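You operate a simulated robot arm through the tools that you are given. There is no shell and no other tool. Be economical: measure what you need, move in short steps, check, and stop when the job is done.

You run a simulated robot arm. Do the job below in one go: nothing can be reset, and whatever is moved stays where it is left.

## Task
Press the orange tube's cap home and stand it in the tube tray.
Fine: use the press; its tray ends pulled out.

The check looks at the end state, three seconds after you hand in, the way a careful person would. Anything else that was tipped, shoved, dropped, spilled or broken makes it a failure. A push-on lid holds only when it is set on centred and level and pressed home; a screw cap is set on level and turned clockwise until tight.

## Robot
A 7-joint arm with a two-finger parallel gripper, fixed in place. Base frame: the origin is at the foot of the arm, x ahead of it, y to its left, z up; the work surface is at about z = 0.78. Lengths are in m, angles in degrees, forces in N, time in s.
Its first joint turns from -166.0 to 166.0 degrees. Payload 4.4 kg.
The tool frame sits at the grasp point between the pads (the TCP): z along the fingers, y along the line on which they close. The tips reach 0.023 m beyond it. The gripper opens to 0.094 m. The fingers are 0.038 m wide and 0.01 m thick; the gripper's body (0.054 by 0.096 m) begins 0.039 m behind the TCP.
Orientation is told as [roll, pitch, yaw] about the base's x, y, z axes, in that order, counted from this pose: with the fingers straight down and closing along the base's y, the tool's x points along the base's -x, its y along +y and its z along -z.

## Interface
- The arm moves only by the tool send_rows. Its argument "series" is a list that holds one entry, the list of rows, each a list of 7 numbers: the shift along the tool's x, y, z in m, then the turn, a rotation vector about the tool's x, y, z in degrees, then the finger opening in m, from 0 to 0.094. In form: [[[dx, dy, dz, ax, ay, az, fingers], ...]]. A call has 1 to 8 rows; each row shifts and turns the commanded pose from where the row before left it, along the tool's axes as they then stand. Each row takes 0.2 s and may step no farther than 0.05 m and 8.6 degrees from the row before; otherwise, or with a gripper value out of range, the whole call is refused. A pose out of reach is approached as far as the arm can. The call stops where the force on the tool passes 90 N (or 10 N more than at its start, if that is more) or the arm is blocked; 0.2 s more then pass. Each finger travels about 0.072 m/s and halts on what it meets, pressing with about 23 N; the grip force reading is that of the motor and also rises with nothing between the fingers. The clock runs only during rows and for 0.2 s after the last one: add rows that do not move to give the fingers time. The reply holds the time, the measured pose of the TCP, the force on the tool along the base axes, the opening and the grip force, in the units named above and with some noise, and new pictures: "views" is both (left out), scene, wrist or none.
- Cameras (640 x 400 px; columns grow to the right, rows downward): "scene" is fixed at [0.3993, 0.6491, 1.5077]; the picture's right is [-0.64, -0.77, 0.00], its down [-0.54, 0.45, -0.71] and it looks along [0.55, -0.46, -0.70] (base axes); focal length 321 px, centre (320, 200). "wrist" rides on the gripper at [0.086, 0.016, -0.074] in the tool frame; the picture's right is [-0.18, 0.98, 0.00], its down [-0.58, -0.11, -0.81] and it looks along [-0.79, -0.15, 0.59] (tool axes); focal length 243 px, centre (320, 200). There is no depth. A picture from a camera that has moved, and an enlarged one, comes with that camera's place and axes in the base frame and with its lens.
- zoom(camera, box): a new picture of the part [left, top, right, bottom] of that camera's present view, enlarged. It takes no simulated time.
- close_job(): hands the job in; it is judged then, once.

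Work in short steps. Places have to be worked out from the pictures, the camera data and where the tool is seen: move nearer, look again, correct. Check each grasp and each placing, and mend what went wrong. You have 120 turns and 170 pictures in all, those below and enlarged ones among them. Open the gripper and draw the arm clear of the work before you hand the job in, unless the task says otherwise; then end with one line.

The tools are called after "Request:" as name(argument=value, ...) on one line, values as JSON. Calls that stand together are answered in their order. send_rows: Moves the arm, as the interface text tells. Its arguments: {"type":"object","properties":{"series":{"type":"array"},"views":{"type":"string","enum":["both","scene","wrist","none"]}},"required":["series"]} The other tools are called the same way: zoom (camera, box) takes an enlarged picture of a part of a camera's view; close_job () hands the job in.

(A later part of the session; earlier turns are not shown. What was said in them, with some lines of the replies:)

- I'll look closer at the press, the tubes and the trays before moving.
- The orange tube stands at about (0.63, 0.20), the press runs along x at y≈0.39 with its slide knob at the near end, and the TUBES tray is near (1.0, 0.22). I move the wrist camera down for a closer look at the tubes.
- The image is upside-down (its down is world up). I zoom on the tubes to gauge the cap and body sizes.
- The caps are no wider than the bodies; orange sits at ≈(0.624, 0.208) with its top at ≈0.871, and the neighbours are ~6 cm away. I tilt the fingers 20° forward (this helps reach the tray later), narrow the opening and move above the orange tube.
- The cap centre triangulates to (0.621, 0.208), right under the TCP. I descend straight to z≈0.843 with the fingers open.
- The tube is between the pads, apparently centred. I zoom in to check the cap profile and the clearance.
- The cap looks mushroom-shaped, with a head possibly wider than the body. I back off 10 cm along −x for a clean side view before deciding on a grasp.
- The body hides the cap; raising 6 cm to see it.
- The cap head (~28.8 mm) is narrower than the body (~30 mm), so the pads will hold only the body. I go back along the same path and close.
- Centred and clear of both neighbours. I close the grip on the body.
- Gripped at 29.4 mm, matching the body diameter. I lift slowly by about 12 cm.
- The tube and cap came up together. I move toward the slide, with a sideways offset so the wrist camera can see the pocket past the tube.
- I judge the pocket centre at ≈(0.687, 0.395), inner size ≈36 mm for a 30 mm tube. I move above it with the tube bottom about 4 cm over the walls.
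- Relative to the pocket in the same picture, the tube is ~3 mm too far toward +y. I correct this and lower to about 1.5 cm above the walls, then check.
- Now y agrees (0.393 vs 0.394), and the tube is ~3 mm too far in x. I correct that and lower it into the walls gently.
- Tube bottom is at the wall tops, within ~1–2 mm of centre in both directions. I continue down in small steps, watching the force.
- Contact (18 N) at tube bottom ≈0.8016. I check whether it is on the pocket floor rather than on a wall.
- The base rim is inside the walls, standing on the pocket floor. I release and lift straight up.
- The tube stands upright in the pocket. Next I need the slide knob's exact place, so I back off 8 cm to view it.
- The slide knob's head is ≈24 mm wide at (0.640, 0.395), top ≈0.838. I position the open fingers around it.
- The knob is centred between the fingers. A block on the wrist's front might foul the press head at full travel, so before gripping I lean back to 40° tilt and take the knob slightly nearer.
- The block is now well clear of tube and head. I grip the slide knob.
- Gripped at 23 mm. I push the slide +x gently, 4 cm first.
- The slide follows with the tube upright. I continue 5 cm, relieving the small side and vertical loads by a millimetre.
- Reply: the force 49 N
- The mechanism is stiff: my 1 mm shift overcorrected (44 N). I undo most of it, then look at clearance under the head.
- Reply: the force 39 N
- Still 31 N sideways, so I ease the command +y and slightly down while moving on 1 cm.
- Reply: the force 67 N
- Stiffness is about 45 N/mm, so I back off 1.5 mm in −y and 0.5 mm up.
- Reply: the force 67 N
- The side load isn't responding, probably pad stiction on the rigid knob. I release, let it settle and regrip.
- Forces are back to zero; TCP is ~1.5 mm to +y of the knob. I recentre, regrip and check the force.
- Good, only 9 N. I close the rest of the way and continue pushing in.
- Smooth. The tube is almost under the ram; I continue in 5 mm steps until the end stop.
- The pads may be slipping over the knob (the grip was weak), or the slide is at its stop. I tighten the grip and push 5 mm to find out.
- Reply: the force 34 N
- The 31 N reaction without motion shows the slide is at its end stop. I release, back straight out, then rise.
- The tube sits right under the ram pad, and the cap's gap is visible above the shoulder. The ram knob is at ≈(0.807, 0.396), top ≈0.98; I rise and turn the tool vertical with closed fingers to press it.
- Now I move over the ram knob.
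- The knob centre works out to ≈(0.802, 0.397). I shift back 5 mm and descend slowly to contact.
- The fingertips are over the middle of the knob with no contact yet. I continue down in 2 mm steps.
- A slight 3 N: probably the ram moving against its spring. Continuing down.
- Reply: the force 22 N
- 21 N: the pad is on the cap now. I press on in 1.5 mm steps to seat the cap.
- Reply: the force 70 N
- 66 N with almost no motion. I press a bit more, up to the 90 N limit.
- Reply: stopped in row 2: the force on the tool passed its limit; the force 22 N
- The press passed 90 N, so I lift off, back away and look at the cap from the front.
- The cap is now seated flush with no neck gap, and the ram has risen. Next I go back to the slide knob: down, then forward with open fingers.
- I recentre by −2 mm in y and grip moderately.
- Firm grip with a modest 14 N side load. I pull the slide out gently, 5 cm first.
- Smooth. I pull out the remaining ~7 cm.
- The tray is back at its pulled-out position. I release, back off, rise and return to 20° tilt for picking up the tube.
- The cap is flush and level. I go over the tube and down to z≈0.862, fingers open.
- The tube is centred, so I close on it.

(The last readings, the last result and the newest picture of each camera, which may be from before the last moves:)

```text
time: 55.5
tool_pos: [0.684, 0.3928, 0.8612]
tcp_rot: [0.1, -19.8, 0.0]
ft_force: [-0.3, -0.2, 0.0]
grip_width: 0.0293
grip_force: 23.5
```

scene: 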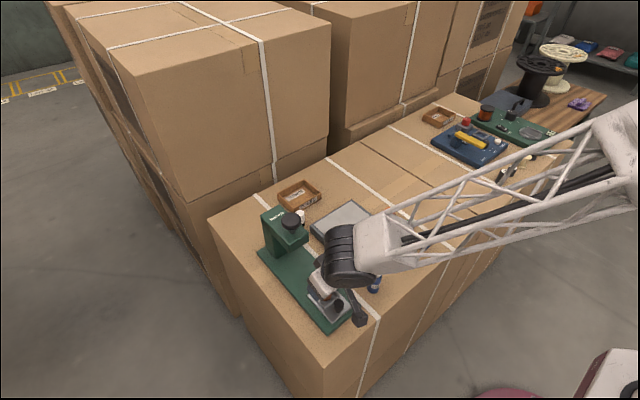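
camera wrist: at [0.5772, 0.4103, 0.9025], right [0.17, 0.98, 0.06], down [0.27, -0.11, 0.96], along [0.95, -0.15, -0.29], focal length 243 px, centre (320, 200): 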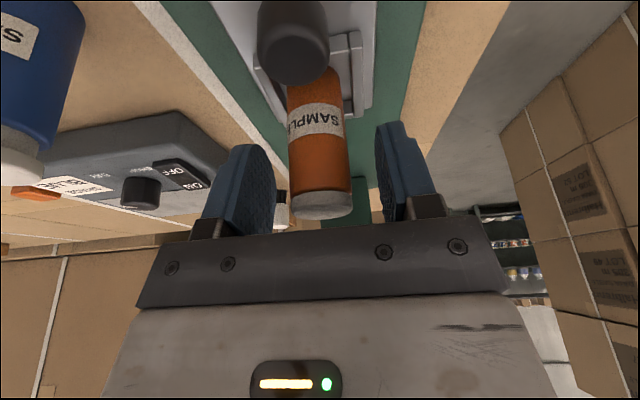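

Gripped at 29.3 mm. I lift 12 cm gently.

Request:
send_rows(series=[[[-0.0034, 0, -0.0094, 0, 0, 0, 0.024], [-0.0068, 0, -0.0188, 0, 0, 0, 0.024], [-0.0086, 0, -0.0235, 0, 0, 0, 0.024], [-0.0086, 0, -0.0235, 0, 0, 0, 0.024], [-0.0086, 0, -0.0235, 0, 0, 0, 0.024], [-0.0068, 0, -0.0188, 0, 0, 0, 0.024], [0, 0, 0, 0, 0, 0, 0.024]]])

Request:
zoom(camera="scene", box=[270, 220, 390, 340])

```text
time: 57.1
tool_pos: [0.6824, 0.3926, 0.9879]
tcp_rot: [0.0, -19.9, 0.1]
ft_force: [0.5, -0.1, -0.6]
grip_width: 0.0294
grip_force: 23.2
camera wrist: at [0.5758, 0.4091, 1.0284], right [0.17, 0.98, 0.06], down [0.27, -0.11, 0.96], along [0.95, -0.15, -0.29], focal length 243 px, centre (320, 200)
```

scene: 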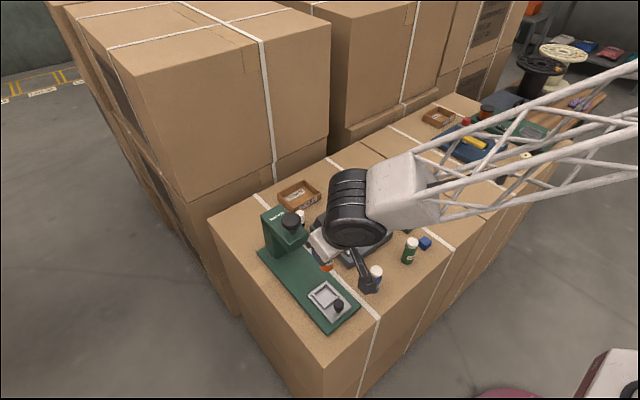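
wrist: 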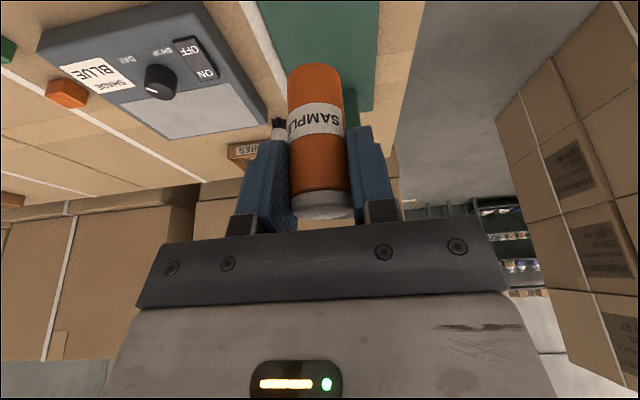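

```text
3.33 times, centred on (330, 280) of scene
camera zoom: at [0.3993, 0.6491, 1.5077], right [-0.64, -0.77, 0.0], down [-0.54, 0.45, -0.71], along [0.55, -0.46, -0.7], focal length 1070 px, centre (287, -67)
```

zoom: 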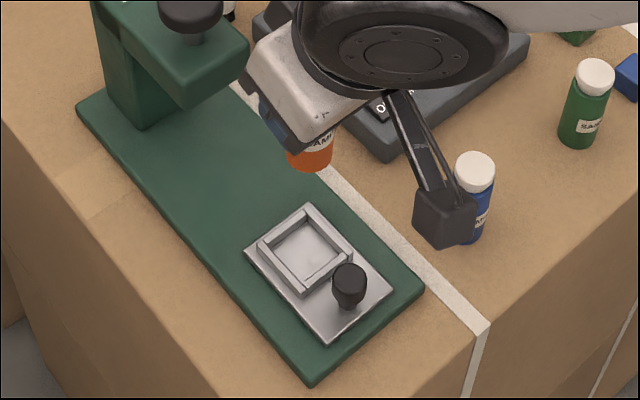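

The slide stays out and empty. I swing −y away from the press and forward to view the TUBES tray.

Request:
send_rows(series=[[[0, -0.045, 0, 0, 0, 0, 0.024], [0, -0.045, 0, 0, 0, 0, 0.024], [-0.0235, -0.04, 0.0086, 0, 0, 0, 0.024], [-0.0235, -0.04, 0.0086, 0, 0, 0, 0.024], [-0.0235, -0.04, 0.0086, 0, 0, 0, 0.024], [-0.0235, -0.04, 0.0086, 0, 0, 0, 0.024], [0, 0, 0, 0, 0, 0, 0.024]]])

Request:
zoom(camera="wrist", box=[340, 40, 500, 160])

Request:
zoom(camera="scene", box=[260, 165, 340, 225])

```text
time: 58.7
tool_pos: [0.7829, 0.1422, 0.9847]
tcp_rot: [0.2, -20.0, 0.0]
ft_force: [-0.4, -0.2, -0.6]
grip_width: 0.029
grip_force: 23.3
camera wrist: at [0.6759, 0.1589, 1.026], right [0.17, 0.98, 0.06], down [0.27, -0.11, 0.96], along [0.95, -0.15, -0.29], focal length 243 px, centre (320, 200)
```

scene: 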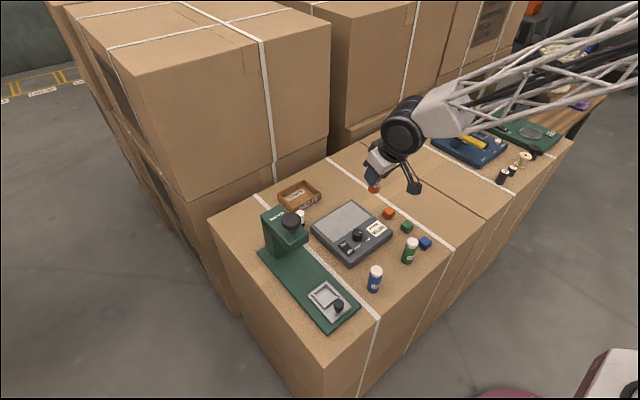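
wrist: 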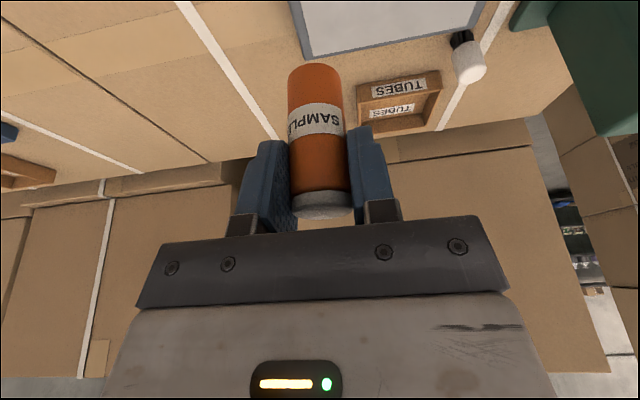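

```text
3.33 times, centred on (420, 100) of wrist
camera zoom: at [0.6759, 0.1589, 1.026], right [0.17, 0.98, 0.06], down [0.27, -0.11, 0.96], along [0.95, -0.15, -0.29], focal length 809 px, centre (-13, 533)
```

zoom: 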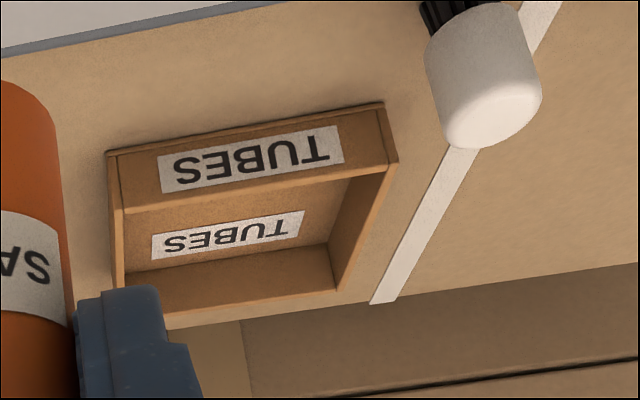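

```text
6.67 times, centred on (300, 195) of scene
camera zoom: at [0.3993, 0.6491, 1.5077], right [-0.64, -0.77, 0.0], down [-0.54, 0.45, -0.71], along [0.55, -0.46, -0.7], focal length 2139 px, centre (453, 233)
```

zoom: 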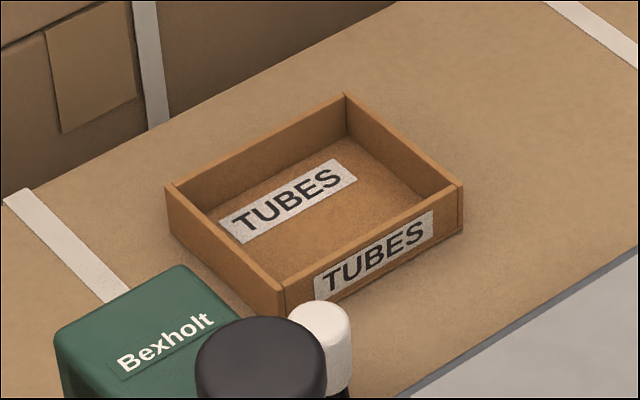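

The tray's walls are ≈30 mm high; interior x ≈0.966–1.043, y ≈0.181–0.277. I head over (0.990, 0.225), still well above the walls.

Request:
send_rows(series=[[[-0.0389, 0.0166, 0.0142, 0, 0, 0, 0.024], [-0.0389, 0.0166, 0.0142, 0, 0, 0, 0.024], [-0.0389, 0.0166, 0.0142, 0, 0, 0, 0.024], [-0.0389, 0.0166, 0.0142, 0, 0, 0, 0.024], [-0.0389, 0.0166, 0.0142, 0, 0, 0, 0.024], [0, 0, 0, 0, 0, 0, 0.024]]])

Request:
zoom(camera="scene", box=[250, 140, 350, 230])

```text
time: 60.1
tool_pos: [0.9916, 0.2286, 0.9855]
tcp_rot: [0.1, -19.8, 0.0]
ft_force: [-0.1, -0.1, -0.9]
grip_width: 0.0293
grip_force: 22.8
camera wrist: at [0.8834, 0.2451, 1.0255], right [0.17, 0.98, 0.06], down [0.27, -0.11, 0.96], along [0.95, -0.15, -0.29], focal length 243 px, centre (320, 200)
```

scene: 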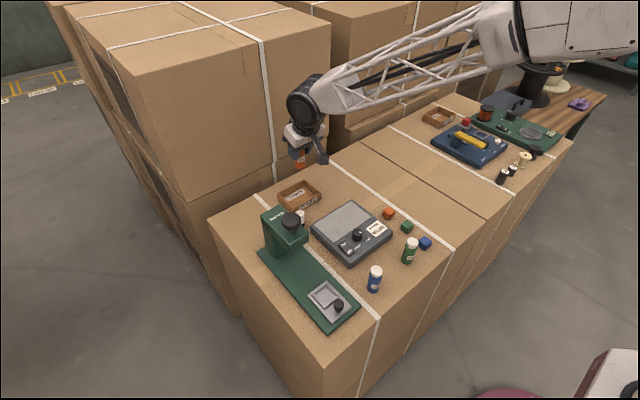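
wrist: 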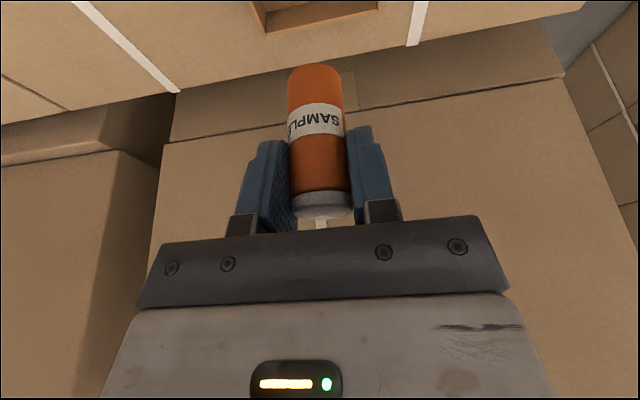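

```text
4.44 times, centred on (300, 185) of scene
camera zoom: at [0.3993, 0.6491, 1.5077], right [-0.64, -0.77, 0.0], down [-0.54, 0.45, -0.71], along [0.55, -0.46, -0.7], focal length 1426 px, centre (409, 267)
```

zoom: 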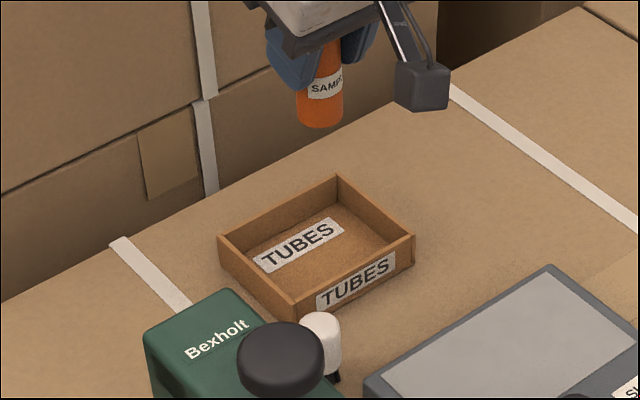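

Reach is fine. I lower 7 cm, putting the tube bottom at about 0.855, then check the alignment.

Request:
send_rows(series=[[[0.008, -0.001, 0.0219, 0, 0, 0, 0.024], [0.008, -0.001, 0.0219, 0, 0, 0, 0.024], [0.008, -0.001, 0.0219, 0, 0, 0, 0.024], [0, 0, 0, 0, 0, 0, 0.024]]], views="wrist")

Request:
zoom(camera="scene", box=[260, 150, 340, 220])

Request:
zoom(camera="wrist", box=[220, 0, 420, 125])

```text
time: 61.1
tool_pos: [0.9917, 0.2248, 0.9158]
tcp_rot: [0.2, -20.0, 0.0]
ft_force: [-0.1, 0.5, -1.4]
grip_width: 0.0294
grip_force: 22.9
camera wrist: at [0.8842, 0.2401, 0.9566], right [0.17, 0.98, 0.06], down [0.27, -0.11, 0.96], along [0.95, -0.15, -0.29], focal length 243 px, centre (320, 200)
```

wrist: 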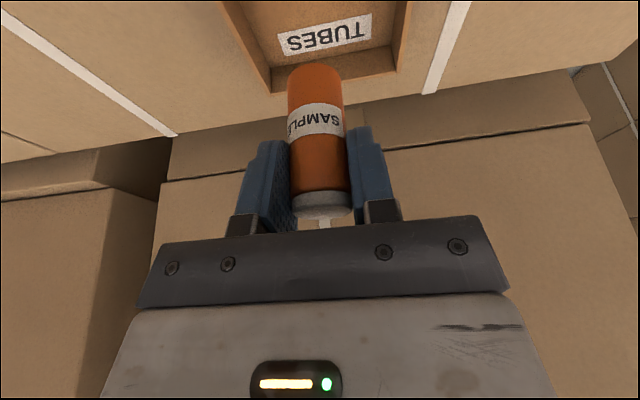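

```text
5.71 times, centred on (300, 185) of scene
camera zoom: at [0.3993, 0.6491, 1.5077], right [-0.64, -0.77, 0.0], down [-0.54, 0.45, -0.71], along [0.55, -0.46, -0.7], focal length 1833 px, centre (434, 286)
```

zoom: 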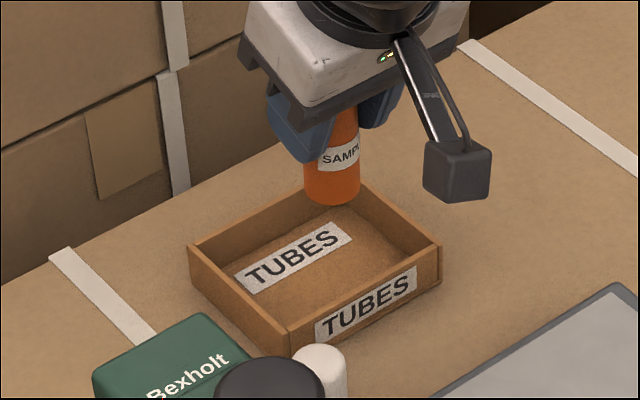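

```text
3.20 times, centred on (320, 62) of wrist
camera zoom: at [0.8842, 0.2401, 0.9566], right [0.17, 0.98, 0.06], down [0.27, -0.11, 0.96], along [0.95, -0.15, -0.29], focal length 776 px, centre (320, 640)
```

zoom: 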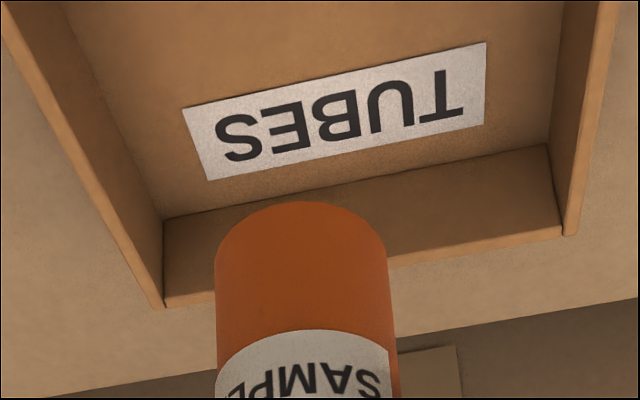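

The tube axis is at ≈(0.995, 0.225), well inside the tray. I lower 6 cm.

Request:
send_rows(series=[[[0.0068, 0, 0.0188, 0, 0, 0, 0.024], [0.0068, 0, 0.0188, 0, 0, 0, 0.024], [0.0051, 0, 0.0141, 0, 0, 0, 0.024], [0.0021, 0, 0.0056, 0, 0, 0, 0.024], [0, 0, 0, 0, 0, 0, 0.024]]], views="wrist")

Request:
zoom(camera="scene", box=[260, 150, 340, 220])

```text
time: 62.3
tool_pos: [0.9912, 0.224, 0.8541]
tcp_rot: [0.1, -20.0, 0.0]
ft_force: [-0.3, 0.1, -1.5]
grip_width: 0.0289
grip_force: 23.0
camera wrist: at [0.8837, 0.2404, 0.8956], right [0.17, 0.98, 0.06], down [0.27, -0.11, 0.96], along [0.95, -0.15, -0.29], focal length 243 px, centre (320, 200)
```

wrist: 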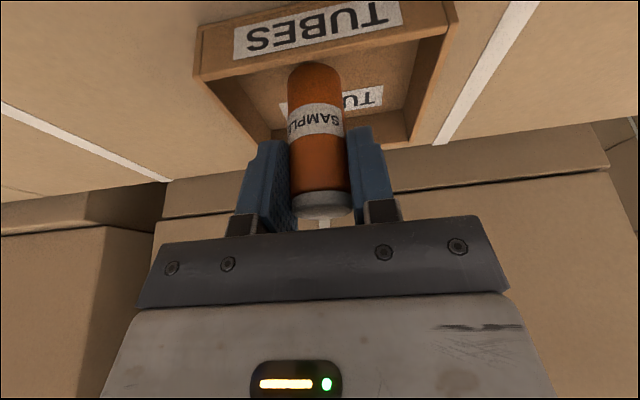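

```text
5.71 times, centred on (300, 185) of scene
camera zoom: at [0.3993, 0.6491, 1.5077], right [-0.64, -0.77, 0.0], down [-0.54, 0.45, -0.71], along [0.55, -0.46, -0.7], focal length 1833 px, centre (434, 286)
```

zoom: 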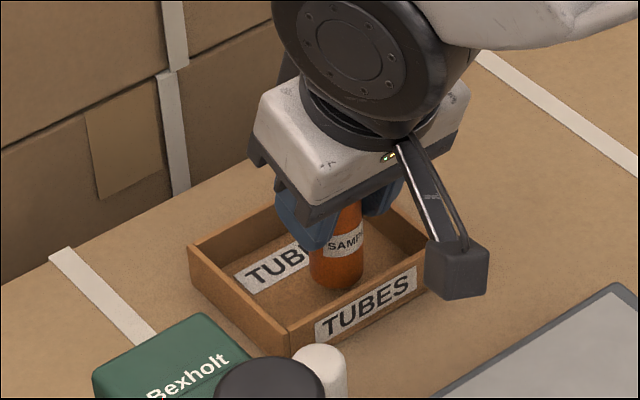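

The tube is inside the tray, near the floor and not touching. I take 2 mm steps down to contact.

Request:
send_rows(series=[[[0.0007, 0, 0.0019, 0, 0, 0, 0.024], [0.0007, 0, 0.0019, 0, 0, 0, 0.024], [0.0007, 0, 0.0019, 0, 0, 0, 0.024], [0, 0, 0, 0, 0, 0, 0.024]]], views="none")

```text
time: 63.3
tool_pos: [0.991, 0.2238, 0.8485]
tcp_rot: [0.1, -19.9, 0.1]
ft_force: [0.0, -0.5, -0.8]
grip_width: 0.0292
grip_force: 22.7
```

Request:
send_rows(series=[[[0.0005, 0, 0.0014, 0, 0, 0, 0.024], [0.0005, 0, 0.0014, 0, 0, 0, 0.024], [0.0005, 0, 0.0014, 0, 0, 0, 0.024], [0, 0, 0, 0, 0, 0, 0.024]]], views="none")

```text
time: 64.3
tool_pos: [0.9916, 0.2243, 0.8444]
tcp_rot: [0.1, -20.0, 0.0]
ft_force: [-0.8, 0.4, -0.5]
grip_width: 0.0292
grip_force: 23.3
```

Still no contact; continuing in small steps.

Request:
send_rows(series=[[[0.0005, 0, 0.0014, 0, 0, 0, 0.024], [0.0005, 0, 0.0014, 0, 0, 0, 0.024], [0, 0, 0, 0, 0, 0, 0.024]]], views="none")

Request:
zoom(camera="scene", box=[270, 170, 330, 220])

```text
time: 65.1
tool_pos: [0.9916, 0.2233, 0.8425]
tcp_rot: [0.2, -20.1, -0.1]
ft_force: [0.8, 1.4, 17.1]
grip_width: 0.0293
grip_force: 22.9
```

```text
8.00 times, centred on (300, 195) of scene
camera zoom: at [0.3993, 0.6491, 1.5077], right [-0.64, -0.77, 0.0], down [-0.54, 0.45, -0.71], along [0.55, -0.46, -0.7], focal length 2567 px, centre (480, 240)
```

zoom: 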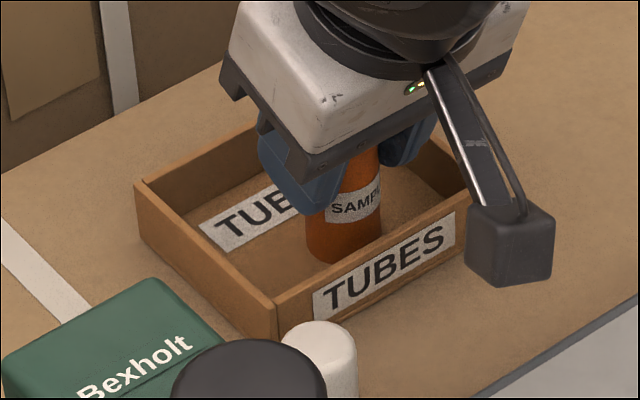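

Floor contact (17 N). I ease up half a millimetre, open, and lift straight up.

Request:
send_rows(series=[[[-0.0002, 0, -0.0005, 0, 0, 0, 0.024], [0, 0, 0, 0, 0, 0, 0.034], [0, 0, 0, 0, 0, 0, 0.054], [0, 0, 0, 0, 0, 0, 0.056], [-0.0034, 0, -0.0094, 0, 0, 0, 0.056], [-0.0103, 0, -0.0282, 0, 0, 0, 0.056], [-0.0137, 0, -0.0376, 0, 0, 0, 0.056], [-0.0137, 0, -0.0376, 0, 0, 0, 0.056]]])

Request:
zoom(camera="scene", box=[260, 150, 340, 220])

```text
time: 66.9
tool_pos: [0.9925, 0.2251, 0.9598]
tcp_rot: [0.1, -19.9, 0.0]
ft_force: [0.1, 0.1, -1.4]
grip_width: 0.0559
grip_force: 0.1
camera wrist: at [0.8833, 0.2409, 1.0006], right [0.17, 0.98, 0.06], down [0.27, -0.11, 0.96], along [0.95, -0.15, -0.29], focal length 243 px, centre (320, 200)
```

scene: 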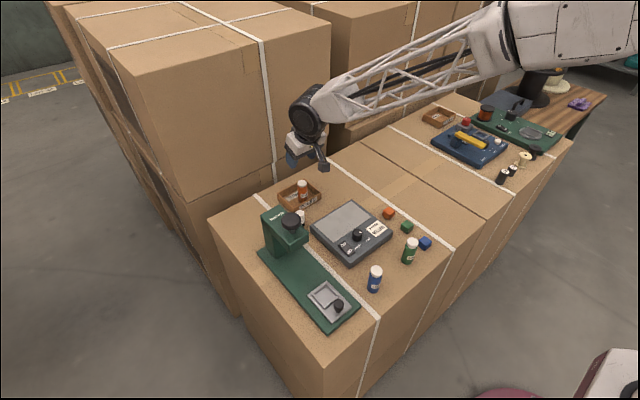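
wrist: 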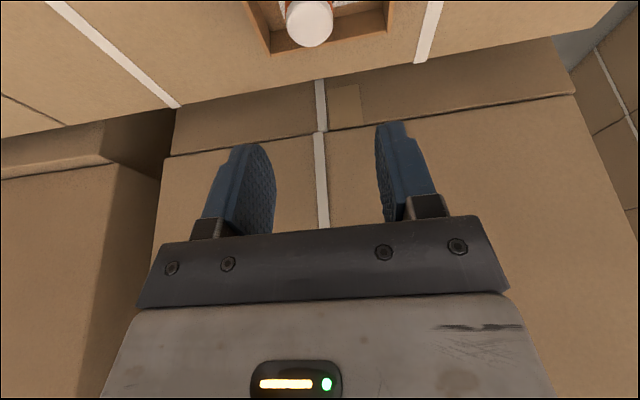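

```text
5.71 times, centred on (300, 185) of scene
camera zoom: at [0.3993, 0.6491, 1.5077], right [-0.64, -0.77, 0.0], down [-0.54, 0.45, -0.71], along [0.55, -0.46, -0.7], focal length 1833 px, centre (434, 286)
```

zoom: 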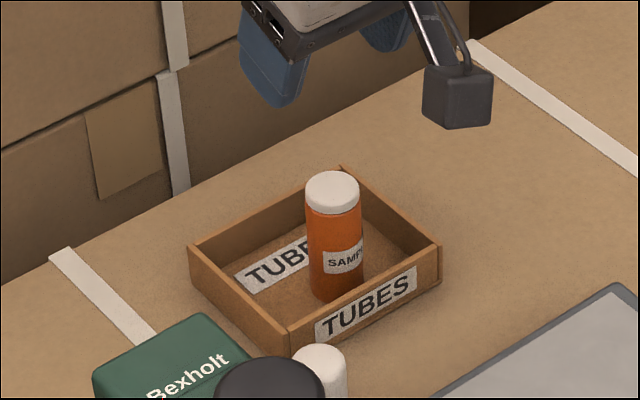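

The tube stands upright in the tray with its cap flush. I draw the arm up and back, then do a last check of the press.

Request:
send_rows(series=[[[-0.0154, 0, -0.0423, 0, 0, 0, 0.056], [-0.0154, 0, -0.0423, 0, 0, 0, 0.056], [0.0423, -0.015, -0.0154, 0, 0, 0, 0.056], [0.0423, -0.015, -0.0154, 0, 0, 0, 0.056], [0.0423, -0.015, -0.0154, 0, 0, 0, 0.056], [0.0423, -0.015, -0.0154, 0, 0, 0, 0.056], [0, 0, 0, 0, 0, 0, 0.056]]], views="scene")

Request:
zoom(camera="scene", box=[240, 170, 440, 340])

```text
time: 68.5
tool_pos: [0.8104, 0.1605, 1.053]
tcp_rot: [0.1, -19.9, 0.1]
ft_force: [-0.5, -0.1, -0.6]
grip_width: 0.056
grip_force: 0.1
```

scene: 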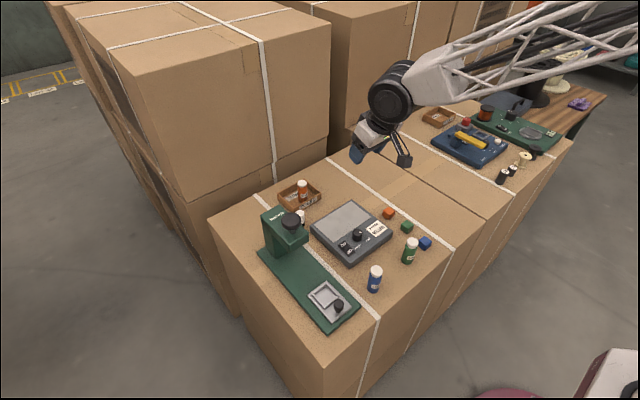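

```text
2.35 times, centred on (340, 255) of scene
camera zoom: at [0.3993, 0.6491, 1.5077], right [-0.64, -0.77, 0.0], down [-0.54, 0.45, -0.71], along [0.55, -0.46, -0.7], focal length 755 px, centre (273, 71)
```

zoom: 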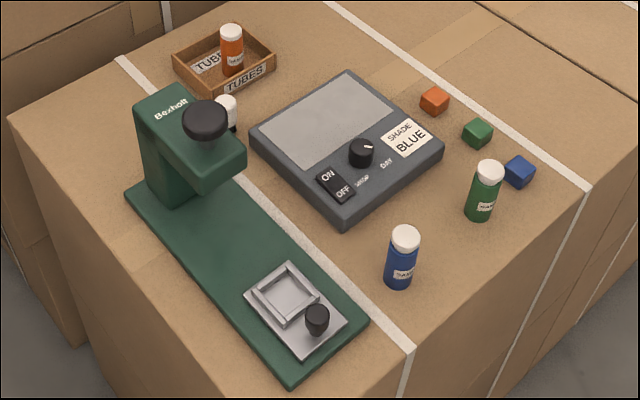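

Compared with the first picture, everything else is where it was, the slide is fully out and the orange tube stands in the TUBES tray. I hand the job in.

Request:
close_job()

```text
The job is handed in.
```

The orange tube's cap was pressed home in the press and looks flush; the tube stands upright in the TUBES tray, the press's tray is pulled out, and the arm is clear.
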